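You operate a simulated robot arm through the tools that you are given. There is no shell and no other tool. Be economical: measure what you need, move in short steps, check, and stop when the job is done.

Carry out the task below with a simulated robot arm. There is one attempt and no reset: what you move stays moved.

Task
Empty the washer's tank strainer into the grey bin.
Fine: washer off and padlocked before the cover goes up; strainer back on its ledge, cover down. Where these are worked on the way, their far stop is far enough and under half their travel is too little: cover.

It is judged by the outcome, as a careful person would: the job done as asked, and still so three seconds after it is handed in. It fails if anything else is knocked over, pushed out of place, dropped, spilled or broken. Lids that push on must go on centred and level and be pressed home; caps that screw on are set level and turned clockwise until they are tight.

Robot
A 7-joint arm with a two-finger parallel gripper on a trunk, on a base that drives. Base frame: it is fixed to the floor where the robot stands at the start and does not move with it; the origin is under the middle of the robot, x ahead of it, y to its left, z up. Lengths are in mm, angles in degrees, forces in N, time in s.
With the tool pointing down near the work surface it reaches from about 340 to 780 mm from the robot's upright axis, wherever it stands. Its first joint turns from -166.0 to 166.0 degrees. Places, roughly: blue basket [1000, -500, 1000]; cover [1100, -100, 1200]; grey bin [-200, -900, 300]; seat of the tank ledge [1000, 0, 800]; washer [1100, -100, 900]; washer isolator [700, 100, 600]. Payload 3.91 kg.
The tool frame sits at the grasp point between the pads (the TCP): z along the fingers, y along the line on which they close. The tips reach 30 mm beyond it. Largest opening 110 mm; finger width 20, thickness 10; the body of the gripper, 48 by 112 mm, starts 55 mm behind the TCP.
Orientation is told as [roll, pitch, yaw] about the base's x, y, z axes, in that order, counted from this pose: with the fingers straight down and closing along the base's y, the tool's x points along the base's -x, its y along +y and its z along -z.

Tools
- The arm moves only by the tool play_rows. Its argument "series" is a list of rows, each a list of 7 numbers: the shift along the tool's x, y, z in units of 250 mm (1.0 is 250 mm), then the turn, a rotation vector about the tool's x, y, z in units of 120 degrees (1.0 is 120 degrees), then the opening, from 0 (shut) to 1 (fully open). In form: [[tx, ty, tz, wx, wy, wz, fingers], ...]. A call has 1 to 10 rows; each row is the pose to reach, as a shift and turn from the pose commanded when the call began, along the tool's axes at that moment. A call with a number of a shift or a turn outside -1 to 1 is refused whole. Rows are played at 5 a second. More than 50 mm and 8.6 degrees between two rows, or a gripper value outside its range, and nothing of the call is played. A pose out of reach is approached as far as the arm can. The call stops where the force on the tool passes 40 N (or 10 N more than at its start, if that is more) or the arm is blocked; 0.2 s more then pass. Each finger travels about 153 mm/s and halts on what it meets, pressing with about 42 N; the grip force reading is that of the motor and also rises with nothing between the fingers. The clock runs only during rows and for 0.2 s after the last one: add rows that repeat a pose to give the fingers time. It gives the time, the measured TCP pose, the force on the tool (base axes), the opening and the grip force at its end, in the units of the frame above (readings bear some noise), with the torque about the TCP (base axes, N m) and any sound that the robot's microphone picked up, and new pictures: "show" is both (left out), scene, wrist or none.
- Cameras (640 x 400 px; columns grow to the right, rows downward): "scene" is now at [-26.1, 90.9, 1337.3]; the picture's right is [-0.76, -0.65, 0.00], its down [-0.49, 0.58, -0.65] and it looks along [0.42, -0.49, -0.76] (base axes); focal length 269 px, centre (320, 200). "wrist" rides on the gripper at [77, 7, -114] in the tool frame; the picture's right is [-0.09, 1.00, 0.00], its down [-0.80, -0.07, -0.59] and it looks along [-0.59, -0.05, 0.80] (tool axes); focal length 270 px, centre (320, 200). There is no depth. A picture from a camera that has moved, and an enlarged one, comes with that camera's place and axes in the base frame and with its lens.
- raise_lower(by): slides the trunk up (or, below 0, down) by that many mm; the arm and the scene camera ride with it, the base frame stays. It gives what a move gives, with no picture.
- steer(legs): drives the robot by 1 to 6 legs, each [ahead, turn to the left] in mm and degrees, along the robot's own axes; the way and the turn of a leg run together, so that a leg with both is an arc; at most 1500 mm and 180 degrees a leg. The arm and the cameras ride along, it lands a little off, and it stops where it bumps. It gives what a move gives, and a new picture of the scene camera.
- head_to(pan, tilt): turns the head with the scene camera to pan (to the left, within 155 degrees either way) and tilt (down, from -29 to 69), counted from straight ahead of the robot. It gives what a move gives, and a new picture of the scene camera.
- close_up(camera, box): a new picture of the part [left, top, right, bottom] of that camera's present view, enlarged. It takes no simulated time.
- finish_job(): hands the job in; it is judged then, once.

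Work in short steps. Places have to be worked out from the pictures, the camera data and where the tool is seen: move nearer, look again, correct. Check each grasp and each placing, and mend what went wrong. You have 120 turns and 260 pictures in all, those below and enlarged ones among them. Open the gripper and draw the arm clear of the work before you hand the job in, unless the task says otherwise; then end with one line.

The tools are called after "Emit:" by a JSON object that holds its "fn" and its "kwargs". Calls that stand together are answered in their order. play_rows: Moves the arm, as the interface text tells. Its arguments: {"type":"object","properties":{"series":{"type":"array","items":{"type":"array","items":{"type":"number"}}},"show":{"type":"string","enum":["both","scene","wrist","none"]}},"required":["series"]} The other tools are called the same way: raise_lower (by) slides the trunk up or down; steer (legs) drives the base; head_to (pan, tilt) turns the head that bears the scene camera; close_up (camera, box) takes an enlarged picture of a part of a camera's view; finish_job () hands the job in.

At the start:

```text
t: 0.0
tool_pos: [394.1, 187.1, 799.5]
orientation: [-0.1, 0.0, 0.0]
wrist_force: [-0.2, 0.0, -0.3]
moment: [-0.01, 0.0, -0.03]
gripper_width: 109.9
finger_force: 0.1
trunk travel left (down, up): [-325.0, 285.0]
robot x, y, heading: [1.7, 3.1, 0.0]
head pan, tilt: [-49.6, 49.5]
```

scene: 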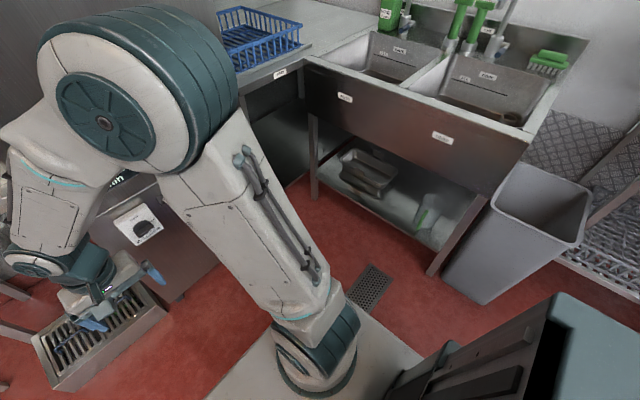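
wrist: 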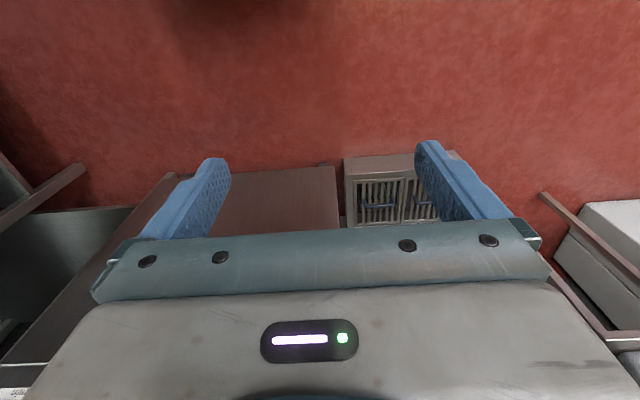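

I start by looking straight ahead toward the washer.

Emit:
{"fn": "head_to", "kwargs": {"pan": 0, "tilt": 20}}

Emit:
{"fn": "head_to", "kwargs": {"pan": 10, "tilt": 50}}

Emit:
{"fn": "head_to", "kwargs": {"pan": -95, "tilt": 45}}

```text
t: 1.2
tool_pos: [395.1, 189.0, 799.2]
orientation: [0.1, 0.0, 0.1]
wrist_force: [0.5, -0.3, -0.3]
moment: [0.02, 0.0, -0.03]
gripper_width: 110.1
finger_force: 0.1
trunk travel left (down, up): [-325.0, 285.0]
robot x, y, heading: [-1.1, -0.5, -0.0]
head pan, tilt: [0.0, 20.0]
camera scene: at [16.9, 149.8, 1382.2], right [0.0, -1.0, 0.0], down [-0.34, 0.0, -0.94], along [0.94, 0.0, -0.34], focal length 269 px, centre (320, 200)
```

scene: 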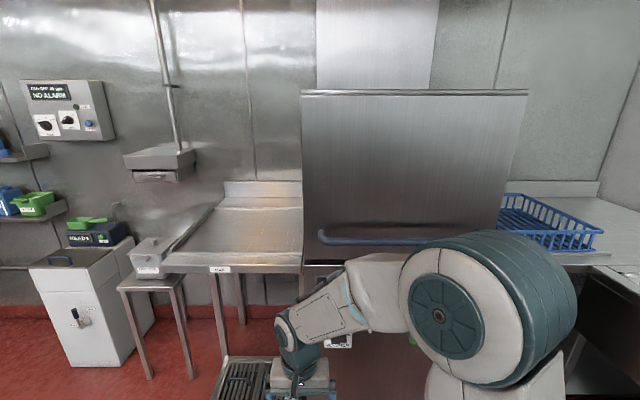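

```text
t: 2.1
tool_pos: [395.3, 189.8, 799.5]
orientation: [-0.1, 0.0, 0.0]
wrist_force: [-0.5, 1.0, 0.0]
moment: [0.01, -0.03, 0.02]
gripper_width: 110.0
finger_force: 0.1
trunk travel left (down, up): [-325.0, 285.0]
robot x, y, heading: [2.9, -1.8, 0.3]
head pan, tilt: [10.0, 50.0]
camera scene: at [-0.4, 163.2, 1336.7], right [0.17, -0.98, 0.0], down [-0.75, -0.13, -0.64], along [0.63, 0.11, -0.77], focal length 269 px, centre (320, 200)
```

scene: 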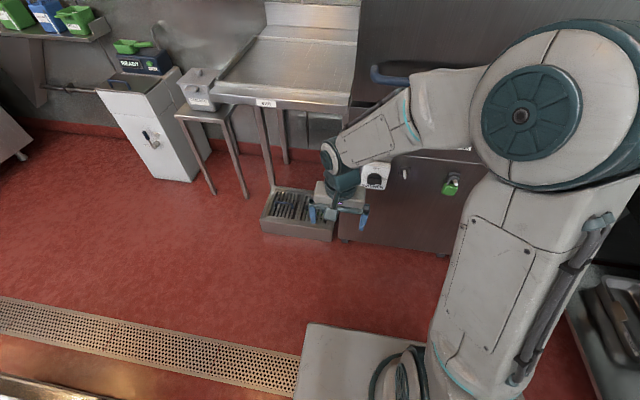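

```text
t: 4.0
tool_pos: [394.8, 189.0, 799.9]
orientation: [0.0, 0.0, 0.0]
wrist_force: [0.0, -0.5, 0.2]
moment: [0.0, 0.03, 0.01]
gripper_width: 110.0
finger_force: 0.0
trunk travel left (down, up): [-325.0, 285.0]
robot x, y, heading: [-1.3, 0.0, -0.2]
head pan, tilt: [-95.0, 45.0]
camera scene: at [-83.3, 68.9, 1343.6], right [-1.0, 0.09, 0.0], down [0.06, 0.7, -0.71], along [-0.06, -0.7, -0.71], focal length 269 px, centre (320, 200)
```

scene: 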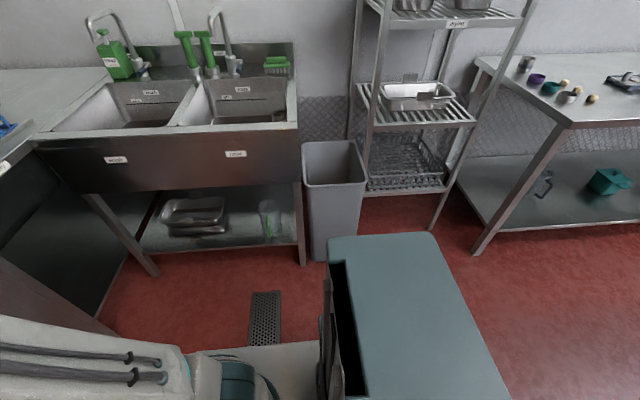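

Now I need details: isolator, wall panel, shelf and floor box.

Emit:
{"fn": "head_to", "kwargs": {"pan": 10, "tilt": 40}}

Emit:
{"fn": "close_up", "kwargs": {"camera": "scene", "box": [330, 50, 490, 150]}}

Emit:
{"fn": "head_to", "kwargs": {"pan": 35, "tilt": 25}}

Emit:
{"fn": "close_up", "kwargs": {"camera": "scene", "box": [160, 20, 480, 220]}}

```text
t: 5.8
tool_pos: [395.7, 188.2, 799.2]
orientation: [0.1, 0.0, -0.1]
wrist_force: [0.1, -1.4, 0.2]
moment: [-0.01, -0.01, -0.04]
gripper_width: 110.0
finger_force: 0.0
trunk travel left (down, up): [-325.0, 285.0]
robot x, y, heading: [1.6, 4.0, -0.1]
head pan, tilt: [10.0, 40.0]
camera scene: at [7.5, 164.6, 1350.8], right [0.17, -0.98, 0.0], down [-0.63, -0.11, -0.77], along [0.75, 0.13, -0.64], focal length 269 px, centre (320, 200)
```

scene: 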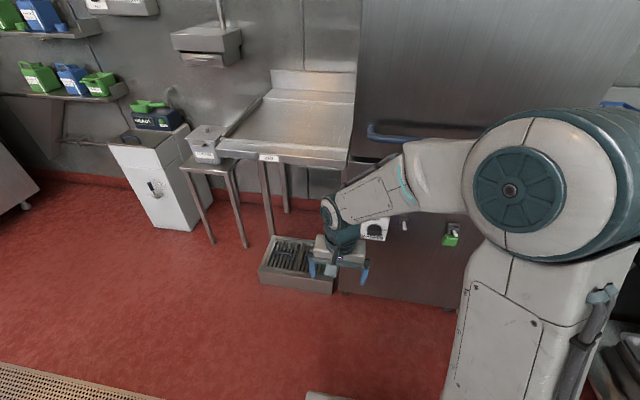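

```text
4.00 times, centred on (410, 100) of scene
camera zoom: at [7.5, 164.6, 1350.8], right [0.17, -0.98, 0.0], down [-0.63, -0.11, -0.77], along [0.75, 0.13, -0.64], focal length 1076 px, centre (-40, 600)
```

zoom: 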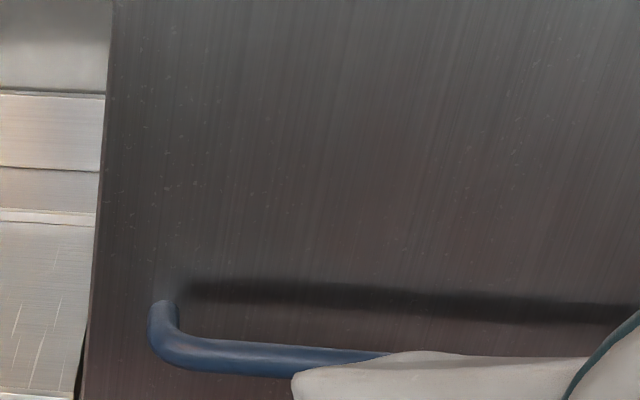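

```text
t: 6.7
tool_pos: [395.2, 188.6, 799.5]
orientation: [0.1, 0.0, 0.0]
wrist_force: [0.7, -0.7, -0.5]
moment: [-0.01, -0.01, -0.02]
gripper_width: 110.1
finger_force: 0.0
trunk travel left (down, up): [-325.0, 285.0]
robot x, y, heading: [-3.6, 0.2, -0.1]
head pan, tilt: [35.0, 25.0]
camera scene: at [-0.8, 202.7, 1374.1], right [0.57, -0.82, 0.0], down [-0.35, -0.24, -0.91], along [0.74, 0.52, -0.42], focal length 269 px, centre (320, 200)
```

scene: 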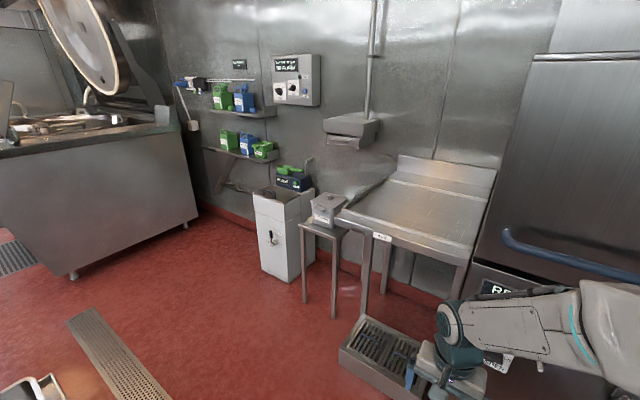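

```text
2.00 times, centred on (320, 120) of scene
camera zoom: at [-0.8, 202.7, 1374.1], right [0.57, -0.82, 0.0], down [-0.35, -0.24, -0.91], along [0.74, 0.52, -0.42], focal length 538 px, centre (320, 360)
```

zoom: 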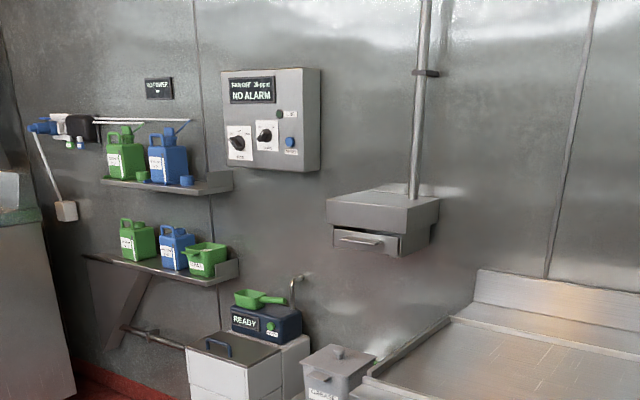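

Close-up on the washer front where the isolator and padlock are.

Emit:
{"fn": "head_to", "kwargs": {"pan": 10, "tilt": 40}}

Emit:
{"fn": "close_up", "kwargs": {"camera": "scene", "box": [340, 190, 480, 278]}}

Emit:
{"fn": "close_up", "kwargs": {"camera": "wrist", "box": [160, 130, 480, 330]}}

```text
t: 7.5
tool_pos: [395.1, 189.4, 798.9]
orientation: [0.0, 0.1, 0.0]
wrist_force: [0.8, 0.2, -1.2]
moment: [0.01, 0.01, 0.03]
gripper_width: 109.7
finger_force: 0.0
trunk travel left (down, up): [-325.0, 285.0]
robot x, y, heading: [2.2, -0.4, -0.0]
head pan, tilt: [10.0, 40.0]
camera scene: at [7.5, 164.7, 1350.9], right [0.17, -0.98, 0.0], down [-0.63, -0.11, -0.77], along [0.75, 0.13, -0.64], focal length 269 px, centre (320, 200)
```

scene: 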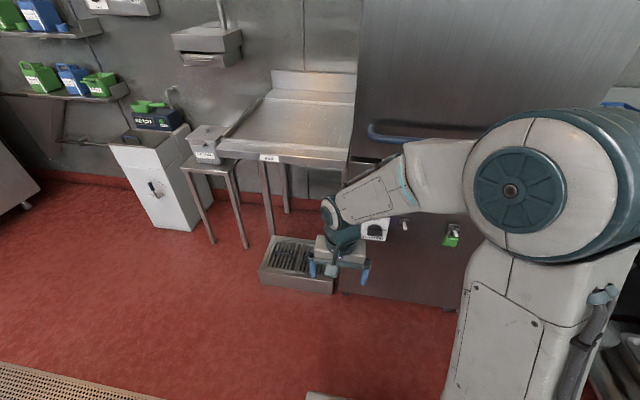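

```text
4.55 times, centred on (410, 234) of scene
camera zoom: at [7.5, 164.7, 1350.9], right [0.17, -0.98, 0.0], down [-0.63, -0.11, -0.77], along [0.75, 0.13, -0.64], focal length 1223 px, centre (-89, 46)
```

zoom: 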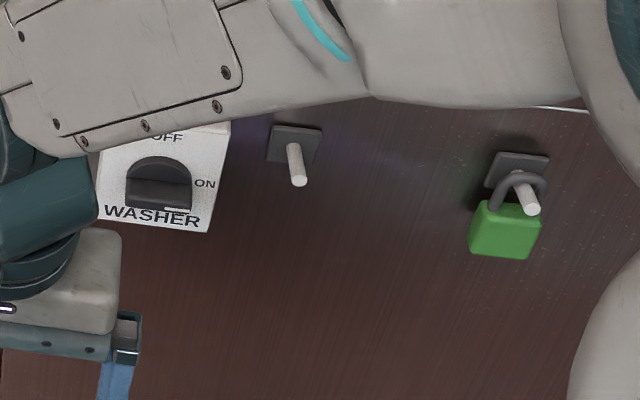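

```text
2.00 times, centred on (320, 230) of wrist
camera zoom: at [316.7, 195.4, 913.3], right [0.09, 1.0, 0.0], down [0.8, -0.07, 0.59], along [0.59, -0.05, -0.8], focal length 541 px, centre (320, 140)
```

zoom: 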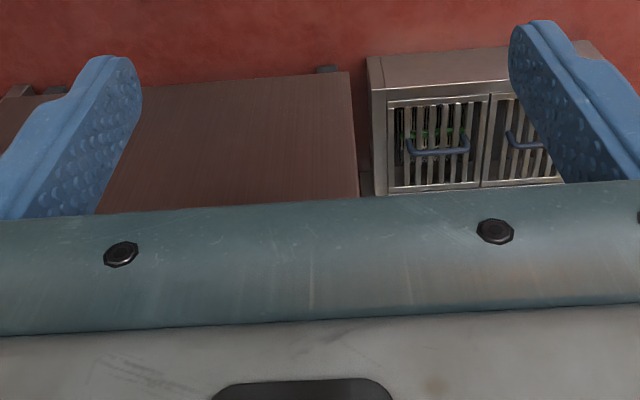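

The isolator (ON now) needs turning to OFF; the padlock hangs on the right peg, with an empty peg by the isolator. I pitch the tool to horizontal, pointing at the washer.

Emit:
{"fn": "play_rows", "kwargs": {"series": [[-0.04, 0, 0.04, 0, -0.07, 0, 1], [-0.08, 0, 0.08, 0, -0.14, 0, 1], [-0.12, 0, 0.12, 0, -0.21, 0, 1], [-0.16, 0, 0.16, 0, -0.28, 0, 1], [-0.2, 0, 0.2, 0, -0.35, 0, 1], [-0.24, 0, 0.24, 0, -0.42, 0, 1], [-0.28, 0, 0.28, 0, -0.49, 0, 1], [-0.32, 0, 0.32, 0, -0.56, 0, 1], [-0.36, 0, 0.36, 0, -0.63, 0, 1], [-0.4, 0, 0.4, 0, -0.7, 0, 1]]}}

```text
t: 9.8
tool_pos: [495.4, 189.0, 698.1]
orientation: [0.7, -84.2, -0.7]
wrist_force: [0.3, 0.0, 0.7]
moment: [0.01, 0.01, 0.02]
gripper_width: 109.9
finger_force: 0.0
trunk travel left (down, up): [-325.0, 285.0]
robot x, y, heading: [-1.7, 2.0, -0.1]
head pan, tilt: [10.0, 40.0]
camera scene: at [7.3, 164.6, 1350.9], right [0.17, -0.98, 0.0], down [-0.63, -0.11, -0.77], along [0.75, 0.13, -0.64], focal length 269 px, centre (320, 200)
camera wrist: at [371.9, 195.7, 633.8], right [0.01, 1.0, 0.09], down [-0.51, -0.07, 0.86], along [0.86, -0.05, 0.51], focal length 270 px, centre (320, 200)
```

scene: 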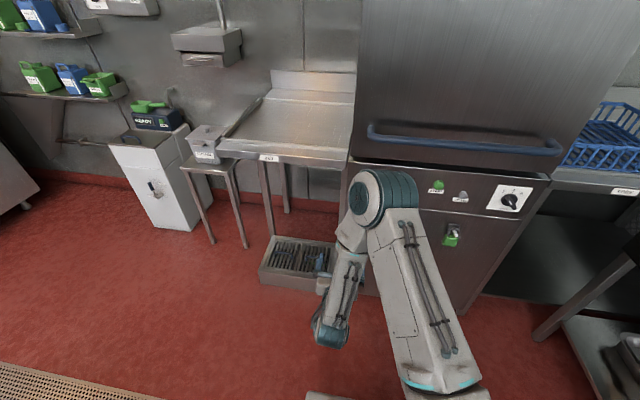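
wrist: 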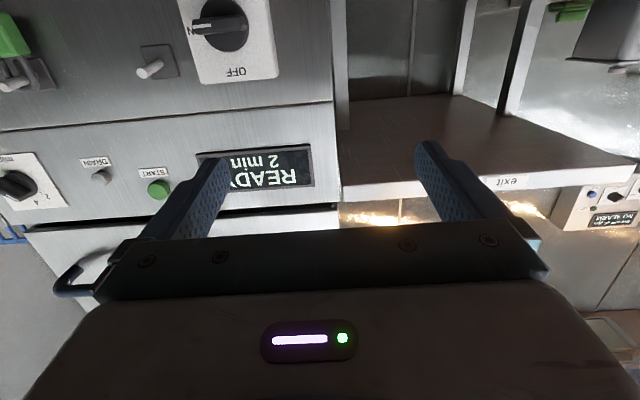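

Emit:
{"fn": "close_up", "kwargs": {"camera": "wrist", "box": [0, 0, 320, 200]}}

Emit:
{"fn": "close_up", "kwargs": {"camera": "scene", "box": [340, 110, 580, 260]}}

```text
2.00 times, centred on (160, 100) of wrist
camera zoom: at [371.9, 195.7, 633.8], right [0.01, 1.0, 0.09], down [-0.51, -0.07, 0.86], along [0.86, -0.05, 0.51], focal length 541 px, centre (640, 400)
```

zoom: 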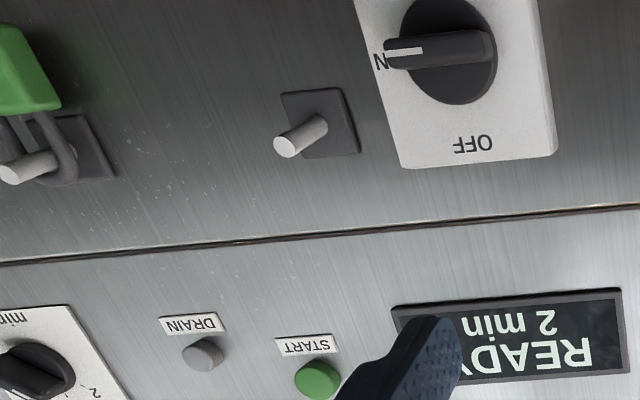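

```text
2.67 times, centred on (460, 185) of scene
camera zoom: at [7.3, 164.6, 1350.9], right [0.17, -0.98, 0.0], down [-0.63, -0.11, -0.77], along [0.75, 0.13, -0.64], focal length 717 px, centre (-53, 240)
```

zoom: 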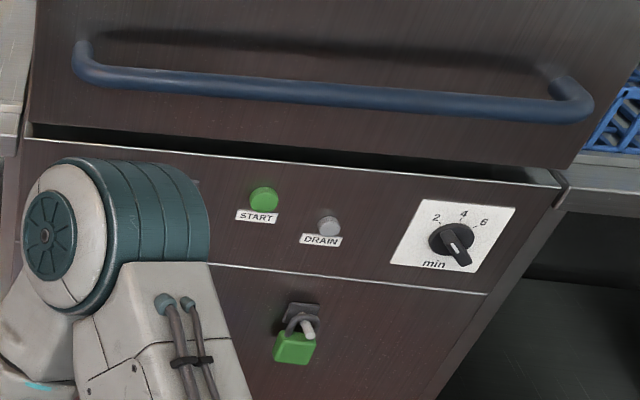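

Emit:
{"fn": "play_rows", "kwargs": {"series": [[0.1, -0.13, 0.1, 0, -0.02, 0, 1], [0.2, -0.26, 0.2, 0, -0.035, 0, 1], [0.316, -0.404, 0.334, 0, -0.048, 0, 1]]}}

```text
refused: row 3 steps farther than a row can; nothing moved
```

Emit:
{"fn": "play_rows", "kwargs": {"series": [[0.08, -0.1, 0.08, 0, -0.015, 0, 1], [0.16, -0.2, 0.16, 0, -0.03, 0, 1], [0.24, -0.3, 0.24, 0, -0.04, 0, 1], [0.316, -0.404, 0.334, 0, -0.048, 0, 1]]}}

```text
t: 10.8
tool_pos: [567.0, 123.1, 620.1]
orientation: [-59.5, -89.0, 58.1]
wrist_force: [0.8, -0.4, 0.7]
moment: [0.0, -0.03, 0.01]
gripper_width: 110.0
finger_force: 0.0
out of reach, approached as far as the arm can: row 3, 4
trunk travel left (down, up): [-325.0, 285.0]
robot x, y, heading: [-1.3, -1.7, -0.1]
head pan, tilt: [10.0, 40.0]
camera scene: at [7.4, 164.7, 1350.8], right [0.17, -0.98, 0.0], down [-0.63, -0.11, -0.77], along [0.75, 0.13, -0.64], focal length 269 px, centre (320, 200)
camera wrist: at [450.5, 132.4, 543.0], right [0.02, 1.0, 0.07], down [-0.59, -0.05, 0.81], along [0.81, -0.06, 0.59], focal length 270 px, centre (320, 200)
```

scene: 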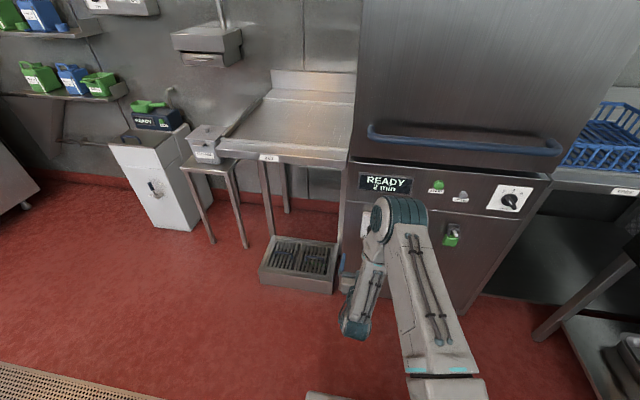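
wrist: 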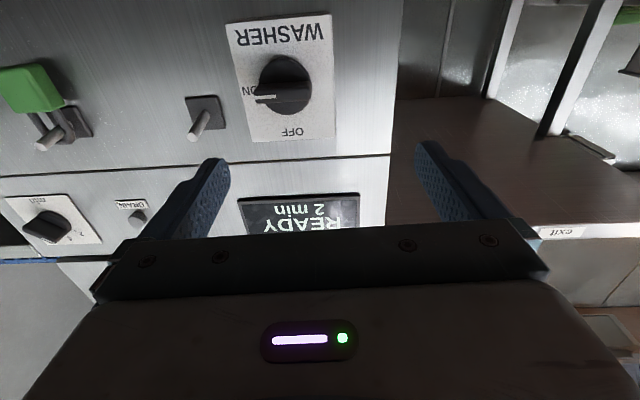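

The pose was out of reach here. I'll raise the hand and lower the trunk so the arm reaches more level.

Emit:
{"fn": "play_rows", "kwargs": {"series": [[-0.2, 0, -0.05, 0, 0, 0, 1], [-0.4, 0, -0.1, 0, 0, 0, 1], [-0.6, 0, -0.15, 0, 0, 0, 1]], "show": "none"}}

Emit:
{"fn": "raise_lower", "kwargs": {"by": -200}}

Emit:
{"fn": "play_rows", "kwargs": {"series": [[0, 0, 0, 0, 0, 0, 1]]}}

```text
refused: row 1 steps farther than a row can; nothing moved
```

```text
t: 12.9
tool_pos: [567.4, 123.6, 420.9]
orientation: [-58.7, -89.0, 57.2]
wrist_force: [1.0, -0.6, -0.5]
moment: [0.04, 0.0, 0.01]
gripper_width: 109.9
finger_force: 0.0
trunk travel left (down, up): [-125.0, 485.0]
robot x, y, heading: [3.7, -2.6, 0.3]
head pan, tilt: [10.0, 40.0]
```

```text
t: 13.3
tool_pos: [566.2, 124.3, 419.8]
orientation: [-58.4, -89.1, 57.0]
wrist_force: [-0.8, -1.1, 0.6]
moment: [-0.03, 0.0, 0.0]
gripper_width: 110.2
finger_force: 0.2
trunk travel left (down, up): [-125.0, 485.0]
robot x, y, heading: [-3.2, 2.1, -0.2]
head pan, tilt: [10.0, 40.0]
camera scene: at [7.5, 164.6, 1150.8], right [0.17, -0.98, 0.0], down [-0.63, -0.11, -0.77], along [0.75, 0.13, -0.64], focal length 269 px, centre (320, 200)
camera wrist: at [450.3, 132.5, 343.3], right [0.03, 1.0, 0.07], down [-0.59, -0.05, 0.81], along [0.81, -0.06, 0.59], focal length 270 px, centre (320, 200)
```

scene: 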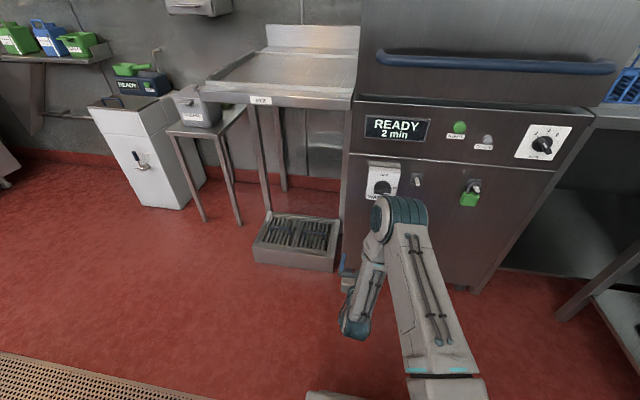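
wrist: 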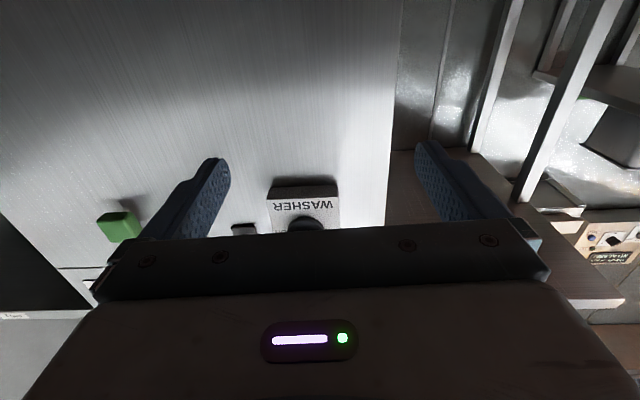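

Now raise the hand to the knob's height (knob est. about [745, 86, 609]).

Emit:
{"fn": "play_rows", "kwargs": {"series": [[-0.15, -0.03, 0, 0, 0, 0, 1], [-0.3, -0.06, 0, 0, 0, 0, 1], [-0.45, -0.09, 0, 0, 0, 0, 1], [-0.6, -0.12, 0, 0, 0, 0, 1], [-0.74, -0.152, 0, 0, 0, 0, 1]]}}

```text
t: 14.5
tool_pos: [566.2, 87.6, 605.0]
orientation: [-55.0, -89.0, 53.7]
wrist_force: [1.1, 0.4, -0.3]
moment: [0.02, -0.04, -0.01]
gripper_width: 109.9
finger_force: 0.0
trunk travel left (down, up): [-125.0, 485.0]
robot x, y, heading: [-2.0, -2.0, -0.2]
head pan, tilt: [10.0, 40.0]
camera scene: at [7.8, 164.7, 1150.7], right [0.17, -0.98, 0.0], down [-0.63, -0.11, -0.77], along [0.75, 0.13, -0.64], focal length 269 px, centre (320, 200)
camera wrist: at [450.6, 97.2, 528.9], right [0.02, 1.0, 0.07], down [-0.59, -0.05, 0.81], along [0.81, -0.06, 0.58], focal length 270 px, centre (320, 200)
```

scene: 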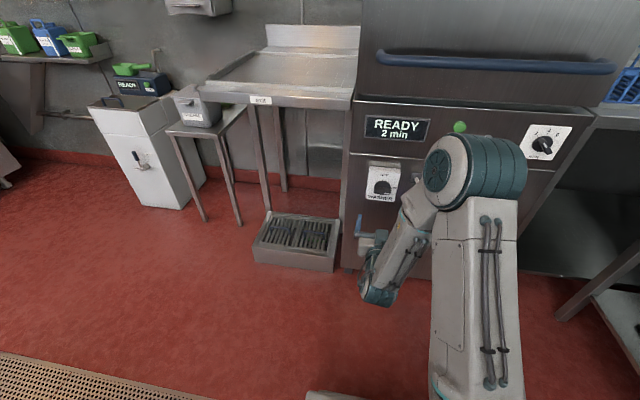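
wrist: 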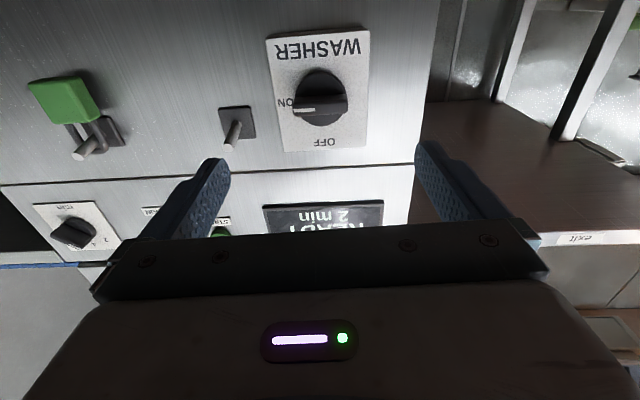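

Rotate the tool about its axis +90° so the fingers straddle the horizontal ridge, partly closing.

Emit:
{"fn": "play_rows", "kwargs": {"series": [[0, 0, 0, 0, 0, 0.07, 0.6], [0, 0, 0, 0, 0, 0.14, 0.6], [0, 0, 0, 0, 0, 0.21, 0.6], [0, 0, 0, 0, 0, 0.28, 0.6], [0, 0, 0, 0, 0, 0.35, 0.6], [0, 0, 0, 0, 0, 0.42, 0.6], [0, 0, 0, 0, 0, 0.49, 0.6], [0, 0, 0, 0, 0, 0.56, 0.6], [0, 0, 0, 0, 0, 0.63, 0.6], [0, 0, 0, 0, 0, 0.7, 0.6]]}}

```text
t: 16.7
tool_pos: [560.6, 79.6, 726.1]
orientation: [85.4, -7.3, -90.8]
wrist_force: [0.3, 0.6, -0.4]
moment: [-0.01, -0.01, 0.0]
gripper_width: 65.8
finger_force: 0.1
out of reach, approached as far as the arm can: row 1, 2, 3, 4, 5, 6, 7, 8, 9, 10
trunk travel left (down, up): [-125.0, 485.0]
robot x, y, heading: [0.0, 1.1, 0.3]
head pan, tilt: [10.0, 40.0]
camera scene: at [7.6, 164.8, 1150.8], right [0.17, -0.98, 0.0], down [-0.63, -0.11, -0.77], along [0.75, 0.13, -0.64], focal length 269 px, centre (320, 200)
camera wrist: at [446.4, 159.8, 731.8], right [0.08, 0.04, 1.0], down [-0.61, -0.79, 0.08], along [0.79, -0.61, -0.04], focal length 270 px, centre (320, 200)
```

scene: 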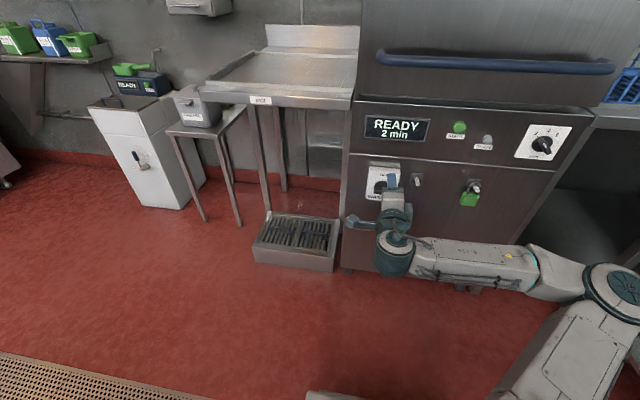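
wrist: 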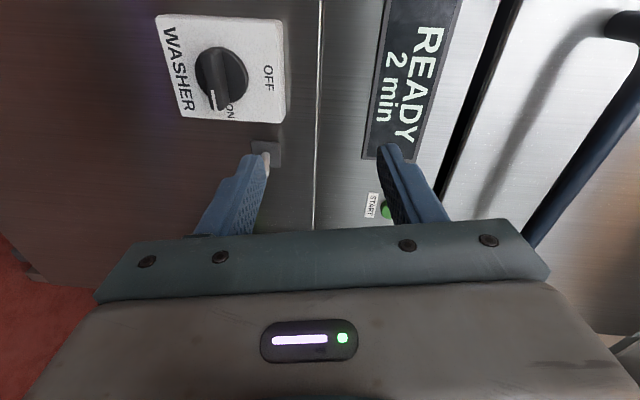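

The arm took another elbow branch, with the tool facing the washer. Try moving down to the knob height from here.

Emit:
{"fn": "play_rows", "kwargs": {"series": [[0.02, -0.12, 0.01, 0, 0, 0, 0.6], [0.04, -0.24, 0.02, 0, 0, 0, 0.6], [0.06, -0.36, 0.03, 0, 0, 0, 0.6], [0.085, -0.472, 0.04, 0, 0, 0, 0.6]]}}

```text
t: 17.7
tool_pos: [556.4, 80.0, 712.9]
orientation: [84.0, -7.8, -90.4]
wrist_force: [0.5, 0.5, 0.0]
moment: [0.01, -0.03, 0.02]
gripper_width: 65.9
finger_force: 0.0
out of reach, approached as far as the arm can: row 1, 2, 3, 4
trunk travel left (down, up): [-125.0, 485.0]
robot x, y, heading: [0.3, -1.8, 0.0]
head pan, tilt: [10.0, 40.0]
camera scene: at [7.5, 164.5, 1150.8], right [0.17, -0.98, 0.0], down [-0.63, -0.11, -0.77], along [0.75, 0.13, -0.64], focal length 269 px, centre (320, 200)
camera wrist: at [443.4, 160.5, 720.2], right [0.1, 0.05, 0.99], down [-0.6, -0.79, 0.1], along [0.79, -0.61, -0.05], focal length 270 px, centre (320, 200)
```

scene: 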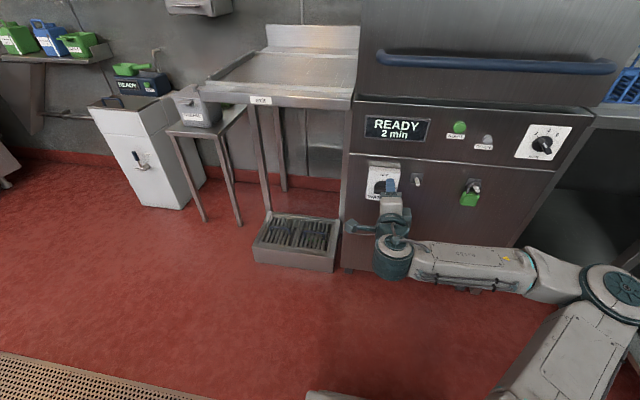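
wrist: 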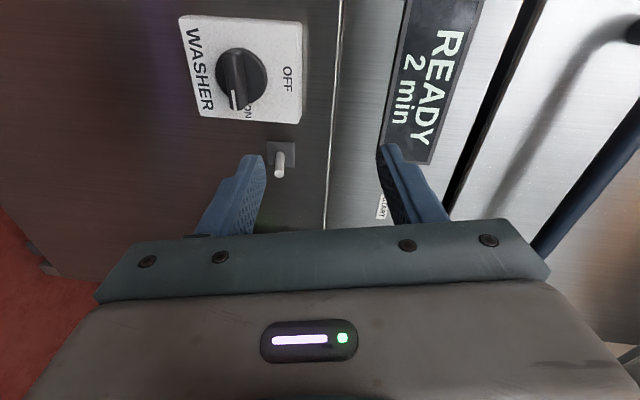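

Reach downward is limited, so I'll lower the trunk and back the base up a little for more room.

Emit:
{"fn": "steer", "kwargs": {"legs": [[-120, 0]]}}

Emit:
{"fn": "raise_lower", "kwargs": {"by": -107}}

Emit:
{"fn": "play_rows", "kwargs": {"series": [[0, 0, 0.15, 0, 0, 0, 0.6], [0, 0, 0.3, 0, 0, 0, 0.6]]}}

```text
t: 19.0
tool_pos: [437.0, 80.0, 711.5]
orientation: [84.1, -7.9, -90.6]
wrist_force: [0.5, -0.1, 0.0]
moment: [0.02, 0.02, -0.05]
gripper_width: 66.0
finger_force: 0.2
trunk travel left (down, up): [-125.0, 485.0]
robot x, y, heading: [-120.9, -2.0, -0.0]
head pan, tilt: [10.0, 40.0]
camera scene: at [-112.6, 164.5, 1150.8], right [0.17, -0.98, 0.0], down [-0.63, -0.11, -0.77], along [0.75, 0.13, -0.64], focal length 269 px, centre (320, 200)
```

scene: 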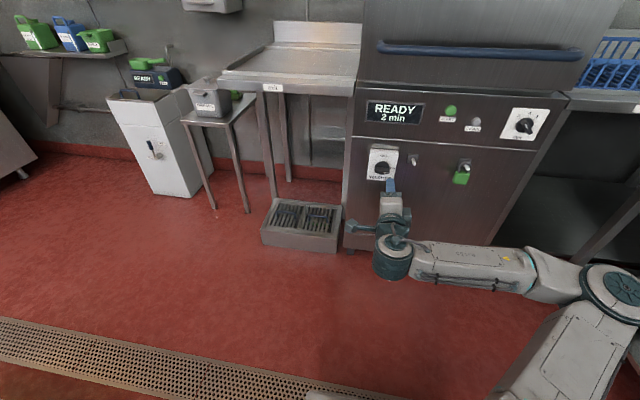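

```text
t: 20.4
tool_pos: [436.6, 80.7, 605.2]
orientation: [84.0, -7.8, -90.4]
wrist_force: [0.8, -0.1, 0.5]
moment: [-0.03, 0.02, 0.04]
gripper_width: 66.0
finger_force: 0.1
trunk travel left (down, up): [-18.0, 592.0]
robot x, y, heading: [-120.8, 3.7, 0.0]
head pan, tilt: [10.0, 40.0]
```

```text
t: 20.9
tool_pos: [511.6, 79.0, 609.4]
orientation: [83.5, -7.8, -90.4]
wrist_force: [0.0, 0.4, 0.9]
moment: [0.02, -0.02, -0.02]
gripper_width: 66.0
finger_force: 0.1
out of reach, approached as far as the arm can: row 1, 2
trunk travel left (down, up): [-18.0, 592.0]
robot x, y, heading: [-121.9, 1.7, 0.2]
head pan, tilt: [10.0, 40.0]
camera scene: at [-112.7, 164.5, 1043.8], right [0.17, -0.98, 0.0], down [-0.63, -0.11, -0.77], along [0.75, 0.13, -0.64], focal length 269 px, centre (320, 200)
camera wrist: at [397.1, 158.5, 617.1], right [0.11, 0.05, 0.99], down [-0.6, -0.79, 0.1], along [0.79, -0.61, -0.06], focal length 270 px, centre (320, 200)
```

scene: 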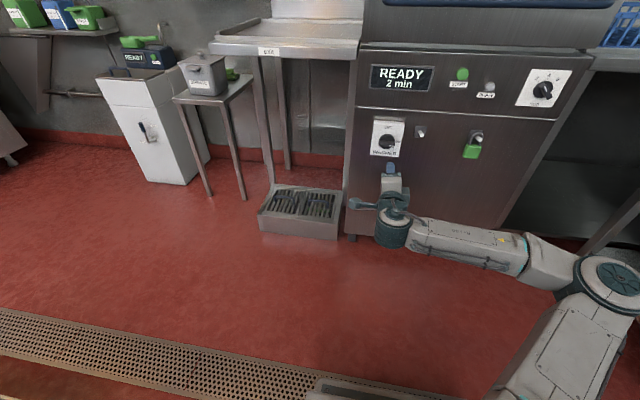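
wrist: 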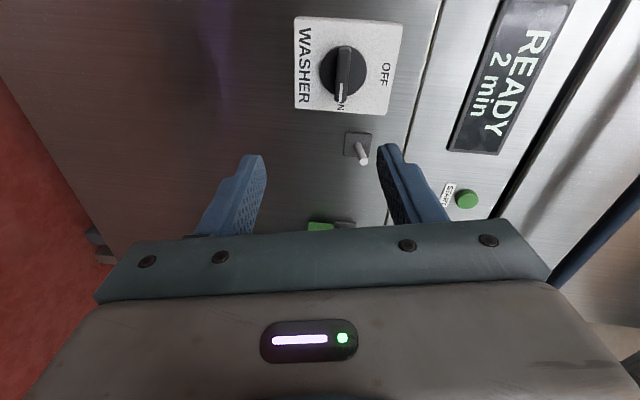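

Emit:
{"fn": "play_rows", "kwargs": {"series": [[0, 0, 0.1, -0.02, 0, 0.03, 0.6], [0.02, 0, 0.2, -0.054, 0, 0.06, 0.6], [0.03, 0, 0.3, -0.054, 0, 0.06, 0.6]]}}

```text
t: 21.8
tool_pos: [582.9, 76.0, 662.6]
orientation: [87.2, -1.0, -90.3]
wrist_force: [0.1, -0.4, 0.2]
moment: [-0.04, 0.01, 0.01]
gripper_width: 66.0
finger_force: 0.1
out of reach, approached as far as the arm can: row 1, 2, 3
trunk travel left (down, up): [-18.0, 592.0]
robot x, y, heading: [-118.5, 1.0, 0.0]
head pan, tilt: [10.0, 40.0]
camera scene: at [-112.8, 164.5, 1043.8], right [0.17, -0.98, 0.0], down [-0.63, -0.11, -0.77], along [0.75, 0.13, -0.64], focal length 269 px, centre (320, 200)
camera wrist: at [468.7, 153.6, 673.0], right [0.05, -0.07, 1.0], down [-0.6, -0.8, -0.03], along [0.8, -0.6, -0.08], focal length 270 px, centre (320, 200)
```

scene: 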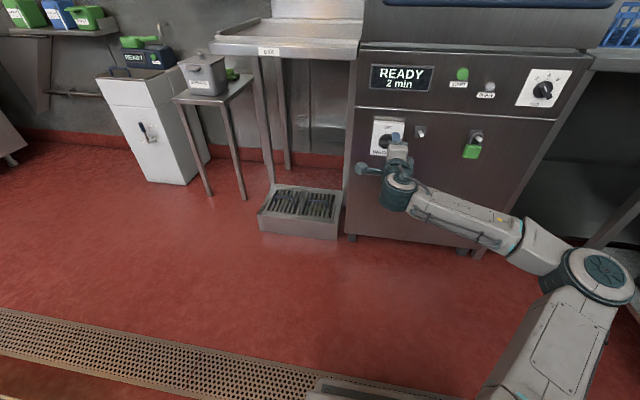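
wrist: 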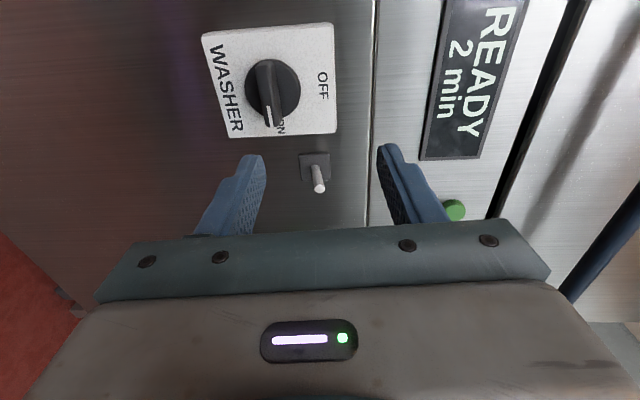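

Levelling raised the hand; reaching farther out should relax the wrist limit. I advance, then descend.

Emit:
{"fn": "play_rows", "kwargs": {"series": [[0.02, 0, 0.15, 0, 0, 0, 0.6], [0.04, 0, 0.3, 0, 0, 0, 0.6], [0.04, 0.0, 0.38, 0, 0, 0, 0.6], [0.04, -0.1, 0.38, 0, 0, 0, 0.6], [0.04, -0.2, 0.38, 0, 0, 0, 0.6]]}}

```text
t: 22.9
tool_pos: [678.9, 81.4, 637.6]
orientation: [85.2, -1.3, -90.1]
wrist_force: [0.9, -0.8, 0.7]
moment: [0.0, -0.01, 0.0]
gripper_width: 65.6
finger_force: 0.1
out of reach, approached as far as the arm can: row 4, 5
trunk travel left (down, up): [-18.0, 592.0]
robot x, y, heading: [-117.6, 0.1, 0.4]
head pan, tilt: [10.0, 40.0]
camera scene: at [-112.7, 164.6, 1043.8], right [0.17, -0.98, 0.0], down [-0.63, -0.11, -0.77], along [0.75, 0.13, -0.64], focal length 269 px, centre (320, 200)
camera wrist: at [564.2, 159.1, 651.8], right [0.08, -0.07, 0.99], down [-0.6, -0.8, 0.0], along [0.8, -0.6, -0.11], focal length 270 px, centre (320, 200)
```

scene: 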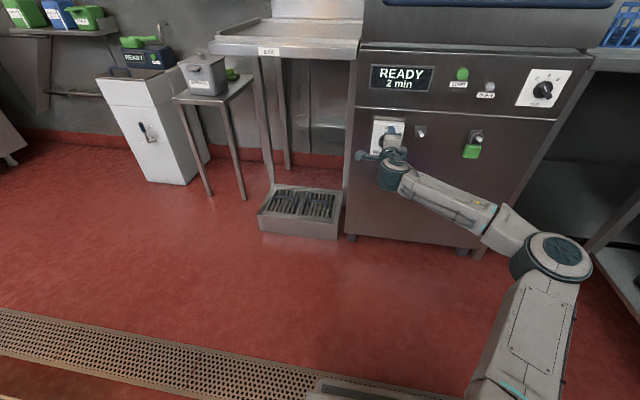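
wrist: 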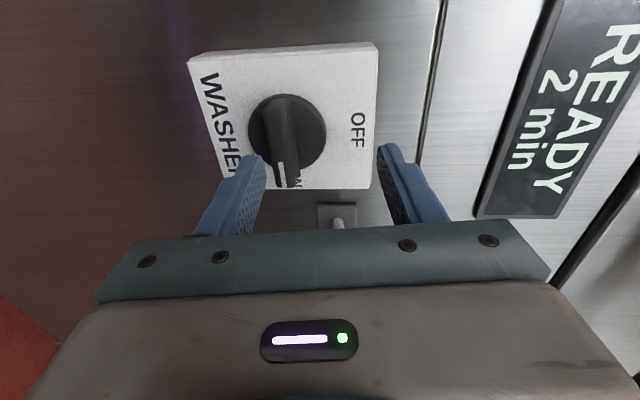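

Emit:
{"fn": "raise_lower", "kwargs": {"by": -18}}

Emit:
{"fn": "play_rows", "kwargs": {"series": [[0.01, -0.03, 0.06, 0, 0, 0, 0.6], [0.01, -0.06, 0.1, 0, 0, 0, 0.6], [0.01, -0.08, 0.12, 0, 0, 0, 0.6]]}}

```text
t: 23.6
tool_pos: [678.6, 80.6, 619.7]
orientation: [85.1, -1.3, -90.0]
wrist_force: [0.1, 0.6, -0.8]
moment: [0.0, -0.02, -0.01]
gripper_width: 66.2
finger_force: 0.0
trunk travel left (down, up): [0.0, 610.0]
robot x, y, heading: [-118.7, 0.1, -0.1]
head pan, tilt: [10.0, 40.0]
```

```text
t: 24.4
tool_pos: [708.9, 83.3, 607.8]
orientation: [84.5, -1.4, -89.9]
wrist_force: [0.3, 0.1, 0.6]
moment: [0.0, -0.02, 0.0]
gripper_width: 66.2
finger_force: 0.3
out of reach, approached as far as the arm can: row 2, 3
trunk travel left (down, up): [0.0, 610.0]
robot x, y, heading: [-121.0, 0.3, 0.1]
head pan, tilt: [10.0, 40.0]
camera scene: at [-112.7, 164.5, 1025.8], right [0.17, -0.98, 0.0], down [-0.63, -0.11, -0.77], along [0.75, 0.13, -0.64], focal length 269 px, centre (320, 200)
camera wrist: at [594.4, 160.0, 622.4], right [0.1, -0.06, 0.99], down [-0.6, -0.8, 0.01], along [0.8, -0.59, -0.12], focal length 270 px, centre (320, 200)
```

scene: 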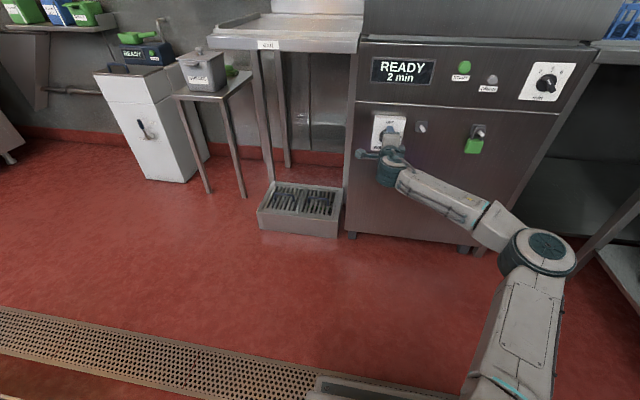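
wrist: 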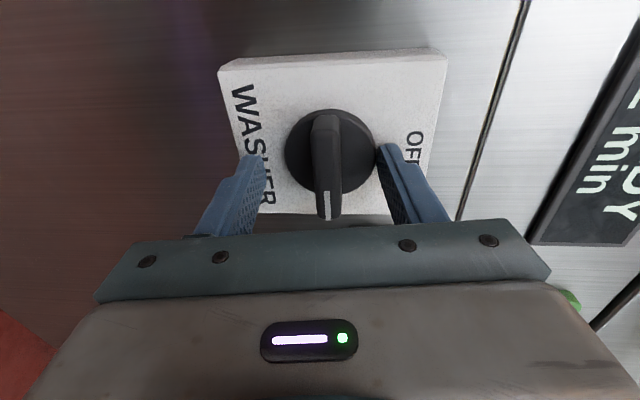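

Well lined up on the ridge. Advance a little and close.

Emit:
{"fn": "play_rows", "kwargs": {"series": [[0, 0.005, 0.03, 0, 0, 0, 0.5], [0, 0.008, 0.055, 0, 0, 0, 0.4], [0, 0.008, 0.055, 0, 0, 0, 0.2], [0, 0.008, 0.055, 0, 0, 0, 0], [0, 0.008, 0.055, 0, 0, 0, 0]], "show": "wrist"}}

```text
t: 24.8
tool_pos: [710.4, 83.8, 612.8]
orientation: [85.0, -1.4, -89.9]
wrist_force: [-22.9, -3.6, 2.6]
moment: [0.13, -0.92, -0.15]
gripper_width: 55.2
finger_force: 0.8
trunk travel left (down, up): [0.0, 610.0]
robot x, y, heading: [-118.8, -0.1, -0.2]
head pan, tilt: [10.0, 40.0]
stopped in row 1: the force on the tool passed its limit at 53 N (the readings are from after the stop); the commanded pose is now the measured one
camera wrist: at [596.2, 160.6, 626.8], right [0.09, -0.06, 0.99], down [-0.6, -0.8, 0.0], along [0.8, -0.59, -0.11], focal length 270 px, centre (320, 200)
```

wrist: 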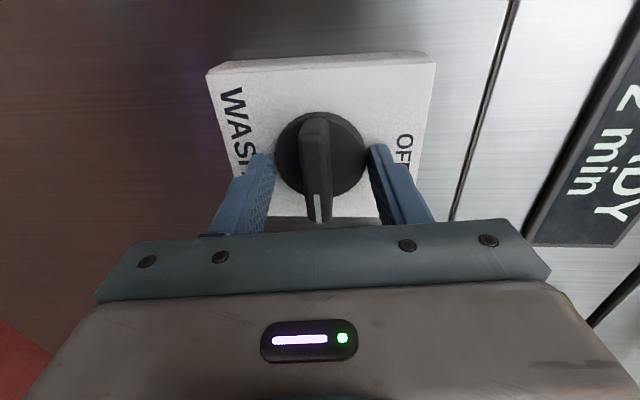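

Tips touched the plate; back off 7 mm and close on the ridge.

Emit:
{"fn": "play_rows", "kwargs": {"series": [[0, -0.005, -0.028, 0, 0, 0, 0.5], [0, -0.005, -0.028, 0, 0, 0, 0.3], [0, -0.005, -0.028, 0, 0, 0, 0.1], [0, -0.005, -0.028, 0, 0, 0, 0], [0, -0.005, -0.028, 0, 0, 0, 0]], "show": "wrist"}}

```text
t: 25.6
tool_pos: [704.5, 83.7, 622.0]
orientation: [85.8, -1.4, -89.8]
wrist_force: [-13.7, -3.3, 9.6]
moment: [0.02, -1.16, 0.7]
gripper_width: 33.7
finger_force: 44.7
trunk travel left (down, up): [0.0, 610.0]
robot x, y, heading: [-121.9, 0.7, -0.1]
head pan, tilt: [10.0, 40.0]
stopped in row 3: the force on the tool passed its limit at 43 N (the readings are from after the stop); the commanded pose is now the measured one
camera wrist: at [589.4, 161.0, 633.7], right [0.07, -0.06, 1.0], down [-0.59, -0.8, -0.01], along [0.8, -0.59, -0.1], focal length 270 px, centre (320, 200)
```

wrist: 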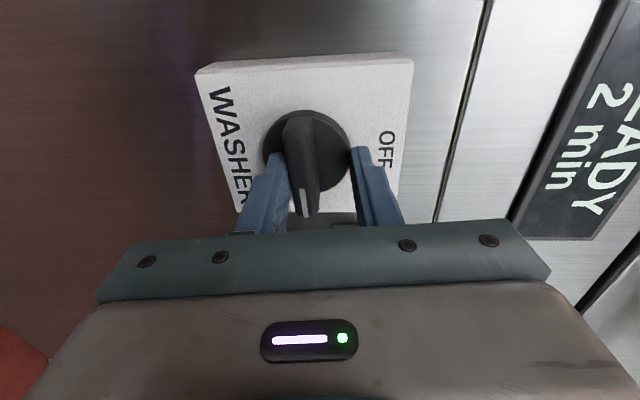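

The hand drifted up; reopen, move down ~14 mm with slightly more tilt, then check before closing.

Emit:
{"fn": "play_rows", "kwargs": {"series": [[0, 0, 0, 0, 0, 0, 0.5], [0, -0.03, 0.0, 0.015, 0, 0, 0.5], [0, -0.07, 0.0, 0.03, 0, 0, 0.5]], "show": "wrist"}}

```text
t: 26.4
tool_pos: [704.4, 84.4, 607.7]
orientation: [82.4, -1.4, -90.0]
wrist_force: [4.6, 0.1, 26.8]
moment: [0.07, -0.78, -0.02]
gripper_width: 68.2
finger_force: 13.6
trunk travel left (down, up): [0.0, 610.0]
robot x, y, heading: [-119.2, 0.1, -0.3]
head pan, tilt: [10.0, 40.0]
camera wrist: at [590.3, 160.9, 626.0], right [0.13, -0.06, 0.99], down [-0.6, -0.8, 0.03], along [0.79, -0.59, -0.14], focal length 270 px, centre (320, 200)
```

wrist: 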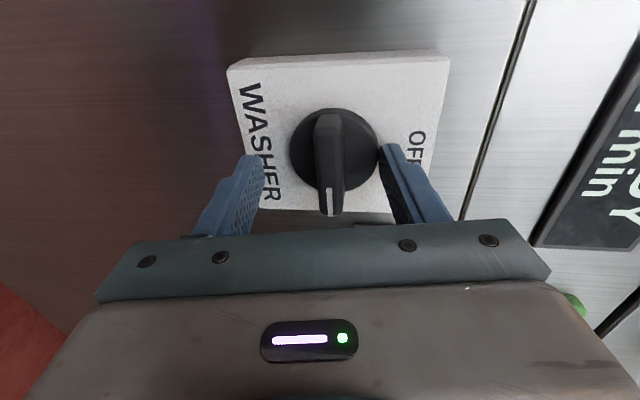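

Upper finger is touching the disc behind the ridge. Back off 12 mm so the tips sit at the ridge only, then close slowly.

Emit:
{"fn": "play_rows", "kwargs": {"series": [[0.01, 0.0, -0.025, 0, 0, 0, 0.6], [0.015, 0.0, -0.05, 0, 0, 0, 0.6], [0.015, 0.0, -0.05, 0, 0, 0, 0.5]], "show": "wrist"}}

```text
t: 27.2
tool_pos: [692.6, 88.9, 600.9]
orientation: [81.6, -1.5, -89.9]
wrist_force: [-0.3, -0.6, -0.1]
moment: [0.02, 0.01, 0.0]
gripper_width: 54.9
finger_force: 0.1
trunk travel left (down, up): [0.0, 610.0]
robot x, y, heading: [-121.1, 2.1, -0.0]
head pan, tilt: [10.0, 40.0]
camera wrist: at [579.0, 165.2, 621.2], right [0.14, -0.06, 0.99], down [-0.6, -0.8, 0.04], along [0.79, -0.59, -0.15], focal length 270 px, centre (320, 200)
```

wrist: 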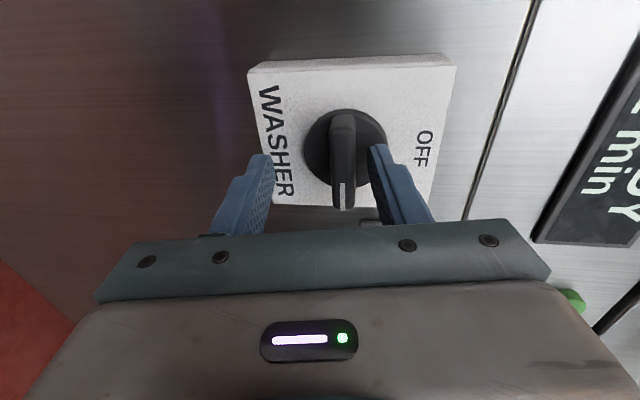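

Emit:
{"fn": "play_rows", "kwargs": {"series": [[0, 0.02, 0.01, 0, 0, 0, 0.5], [0, 0.037, 0.016, 0, 0, 0, 0.5], [0, 0.037, 0.016, 0, 0, 0, 0.35], [0, 0.037, 0.016, 0, 0, 0, 0.25]], "show": "wrist"}}

```text
t: 28.2
tool_pos: [699.6, 87.2, 609.9]
orientation: [81.8, -1.3, -89.8]
wrist_force: [0.6, 0.6, 0.0]
moment: [-0.03, 0.01, -0.02]
gripper_width: 27.5
finger_force: 0.1
trunk travel left (down, up): [0.0, 610.0]
robot x, y, heading: [-116.3, -1.3, -0.2]
head pan, tilt: [10.0, 40.0]
camera wrist: at [584.2, 165.0, 630.6], right [0.14, -0.06, 0.99], down [-0.6, -0.8, 0.03], along [0.79, -0.59, -0.15], focal length 270 px, centre (320, 200)
```

wrist: 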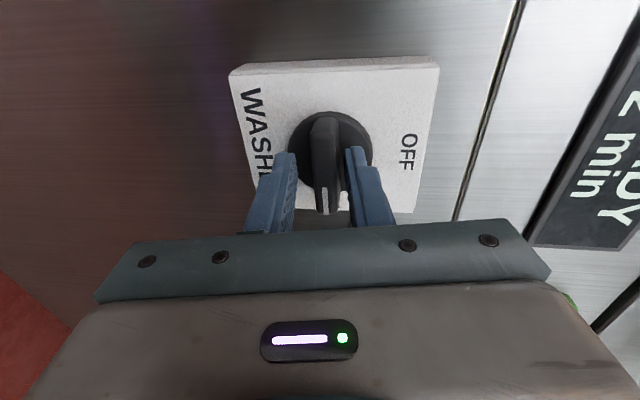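

Emit:
{"fn": "play_rows", "kwargs": {"series": [[0, 0, 0, 0, 0, 0, 0.1], [0, 0, 0, 0, 0, 0, 0], [0, 0, 0, 0, 0, 0, 0]], "show": "none"}}

Emit:
{"fn": "play_rows", "kwargs": {"series": [[0, 0, 0, 0, 0, -0.07, 0], [0, 0, 0, 0, 0, -0.14, 0], [0, 0, 0, 0, 0, -0.21, 0]]}}

```text
t: 29.0
tool_pos: [699.0, 87.1, 611.6]
orientation: [82.1, -1.4, -89.8]
wrist_force: [14.7, 3.8, 20.7]
moment: [-0.01, -1.24, -0.06]
gripper_width: 16.0
finger_force: 44.7
trunk travel left (down, up): [0.0, 610.0]
robot x, y, heading: [-119.6, 2.8, -0.0]
head pan, tilt: [10.0, 40.0]
```

```text
t: 29.8
tool_pos: [695.9, 88.1, 612.5]
orientation: [80.9, -26.5, -86.0]
wrist_force: [-5.6, 1.6, 16.4]
moment: [-0.05, -1.52, -0.78]
gripper_width: 15.8
finger_force: 44.6
trunk travel left (down, up): [0.0, 610.0]
robot x, y, heading: [-120.7, -0.8, -0.3]
head pan, tilt: [10.0, 40.0]
camera scene: at [-114.8, 164.5, 1025.8], right [0.17, -0.98, 0.0], down [-0.63, -0.11, -0.77], along [0.76, 0.13, -0.64], focal length 269 px, centre (320, 200)
camera wrist: at [578.1, 159.5, 599.3], right [0.13, 0.37, 0.92], down [-0.55, -0.75, 0.38], along [0.83, -0.55, 0.11], focal length 270 px, centre (320, 200)
```

scene: 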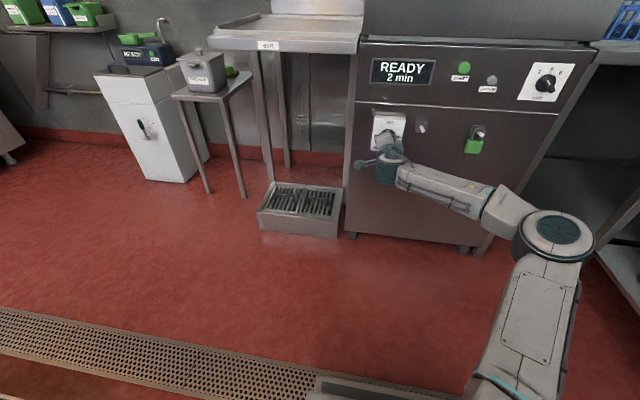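
wrist: 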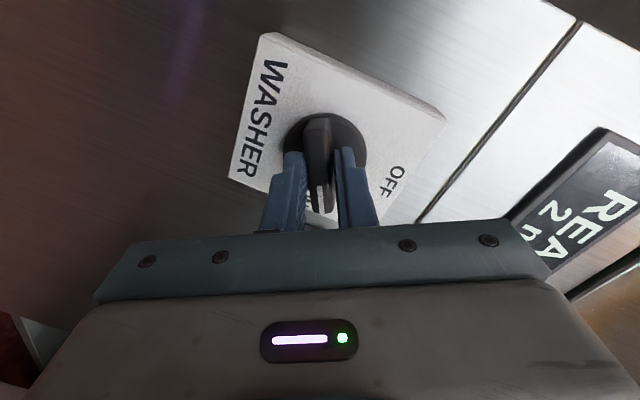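

It turns. Continue.

Emit:
{"fn": "play_rows", "kwargs": {"series": [[0, 0, 0, 0, 0, -0.07, 0], [0, 0, 0, 0, 0, -0.14, 0], [0, 0, 0, 0, 0, -0.21, 0], [0, 0, 0, 0, 0, -0.28, 0]], "show": "wrist"}}

```text
t: 30.8
tool_pos: [697.3, 87.3, 610.7]
orientation: [73.8, -59.3, -76.1]
wrist_force: [-16.4, -2.8, 6.7]
moment: [-0.06, -1.42, -0.01]
gripper_width: 14.6
finger_force: 45.0
trunk travel left (down, up): [0.0, 610.0]
robot x, y, heading: [-121.2, 1.3, -0.2]
head pan, tilt: [10.0, 40.0]
heard: click
camera wrist: at [573.2, 130.9, 563.3], right [0.08, 0.82, 0.56], down [-0.5, -0.46, 0.74], along [0.86, -0.34, 0.37], focal length 270 px, centre (320, 200)
```

wrist: 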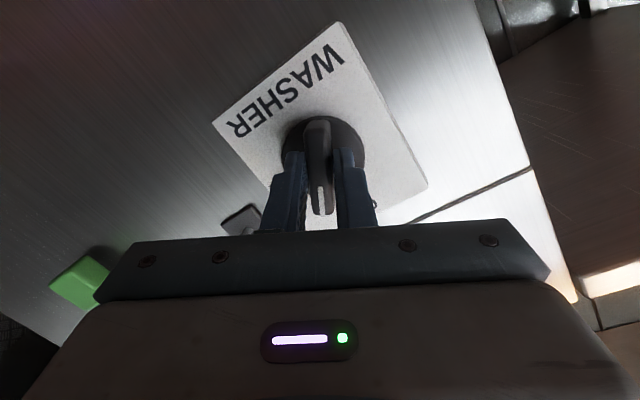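

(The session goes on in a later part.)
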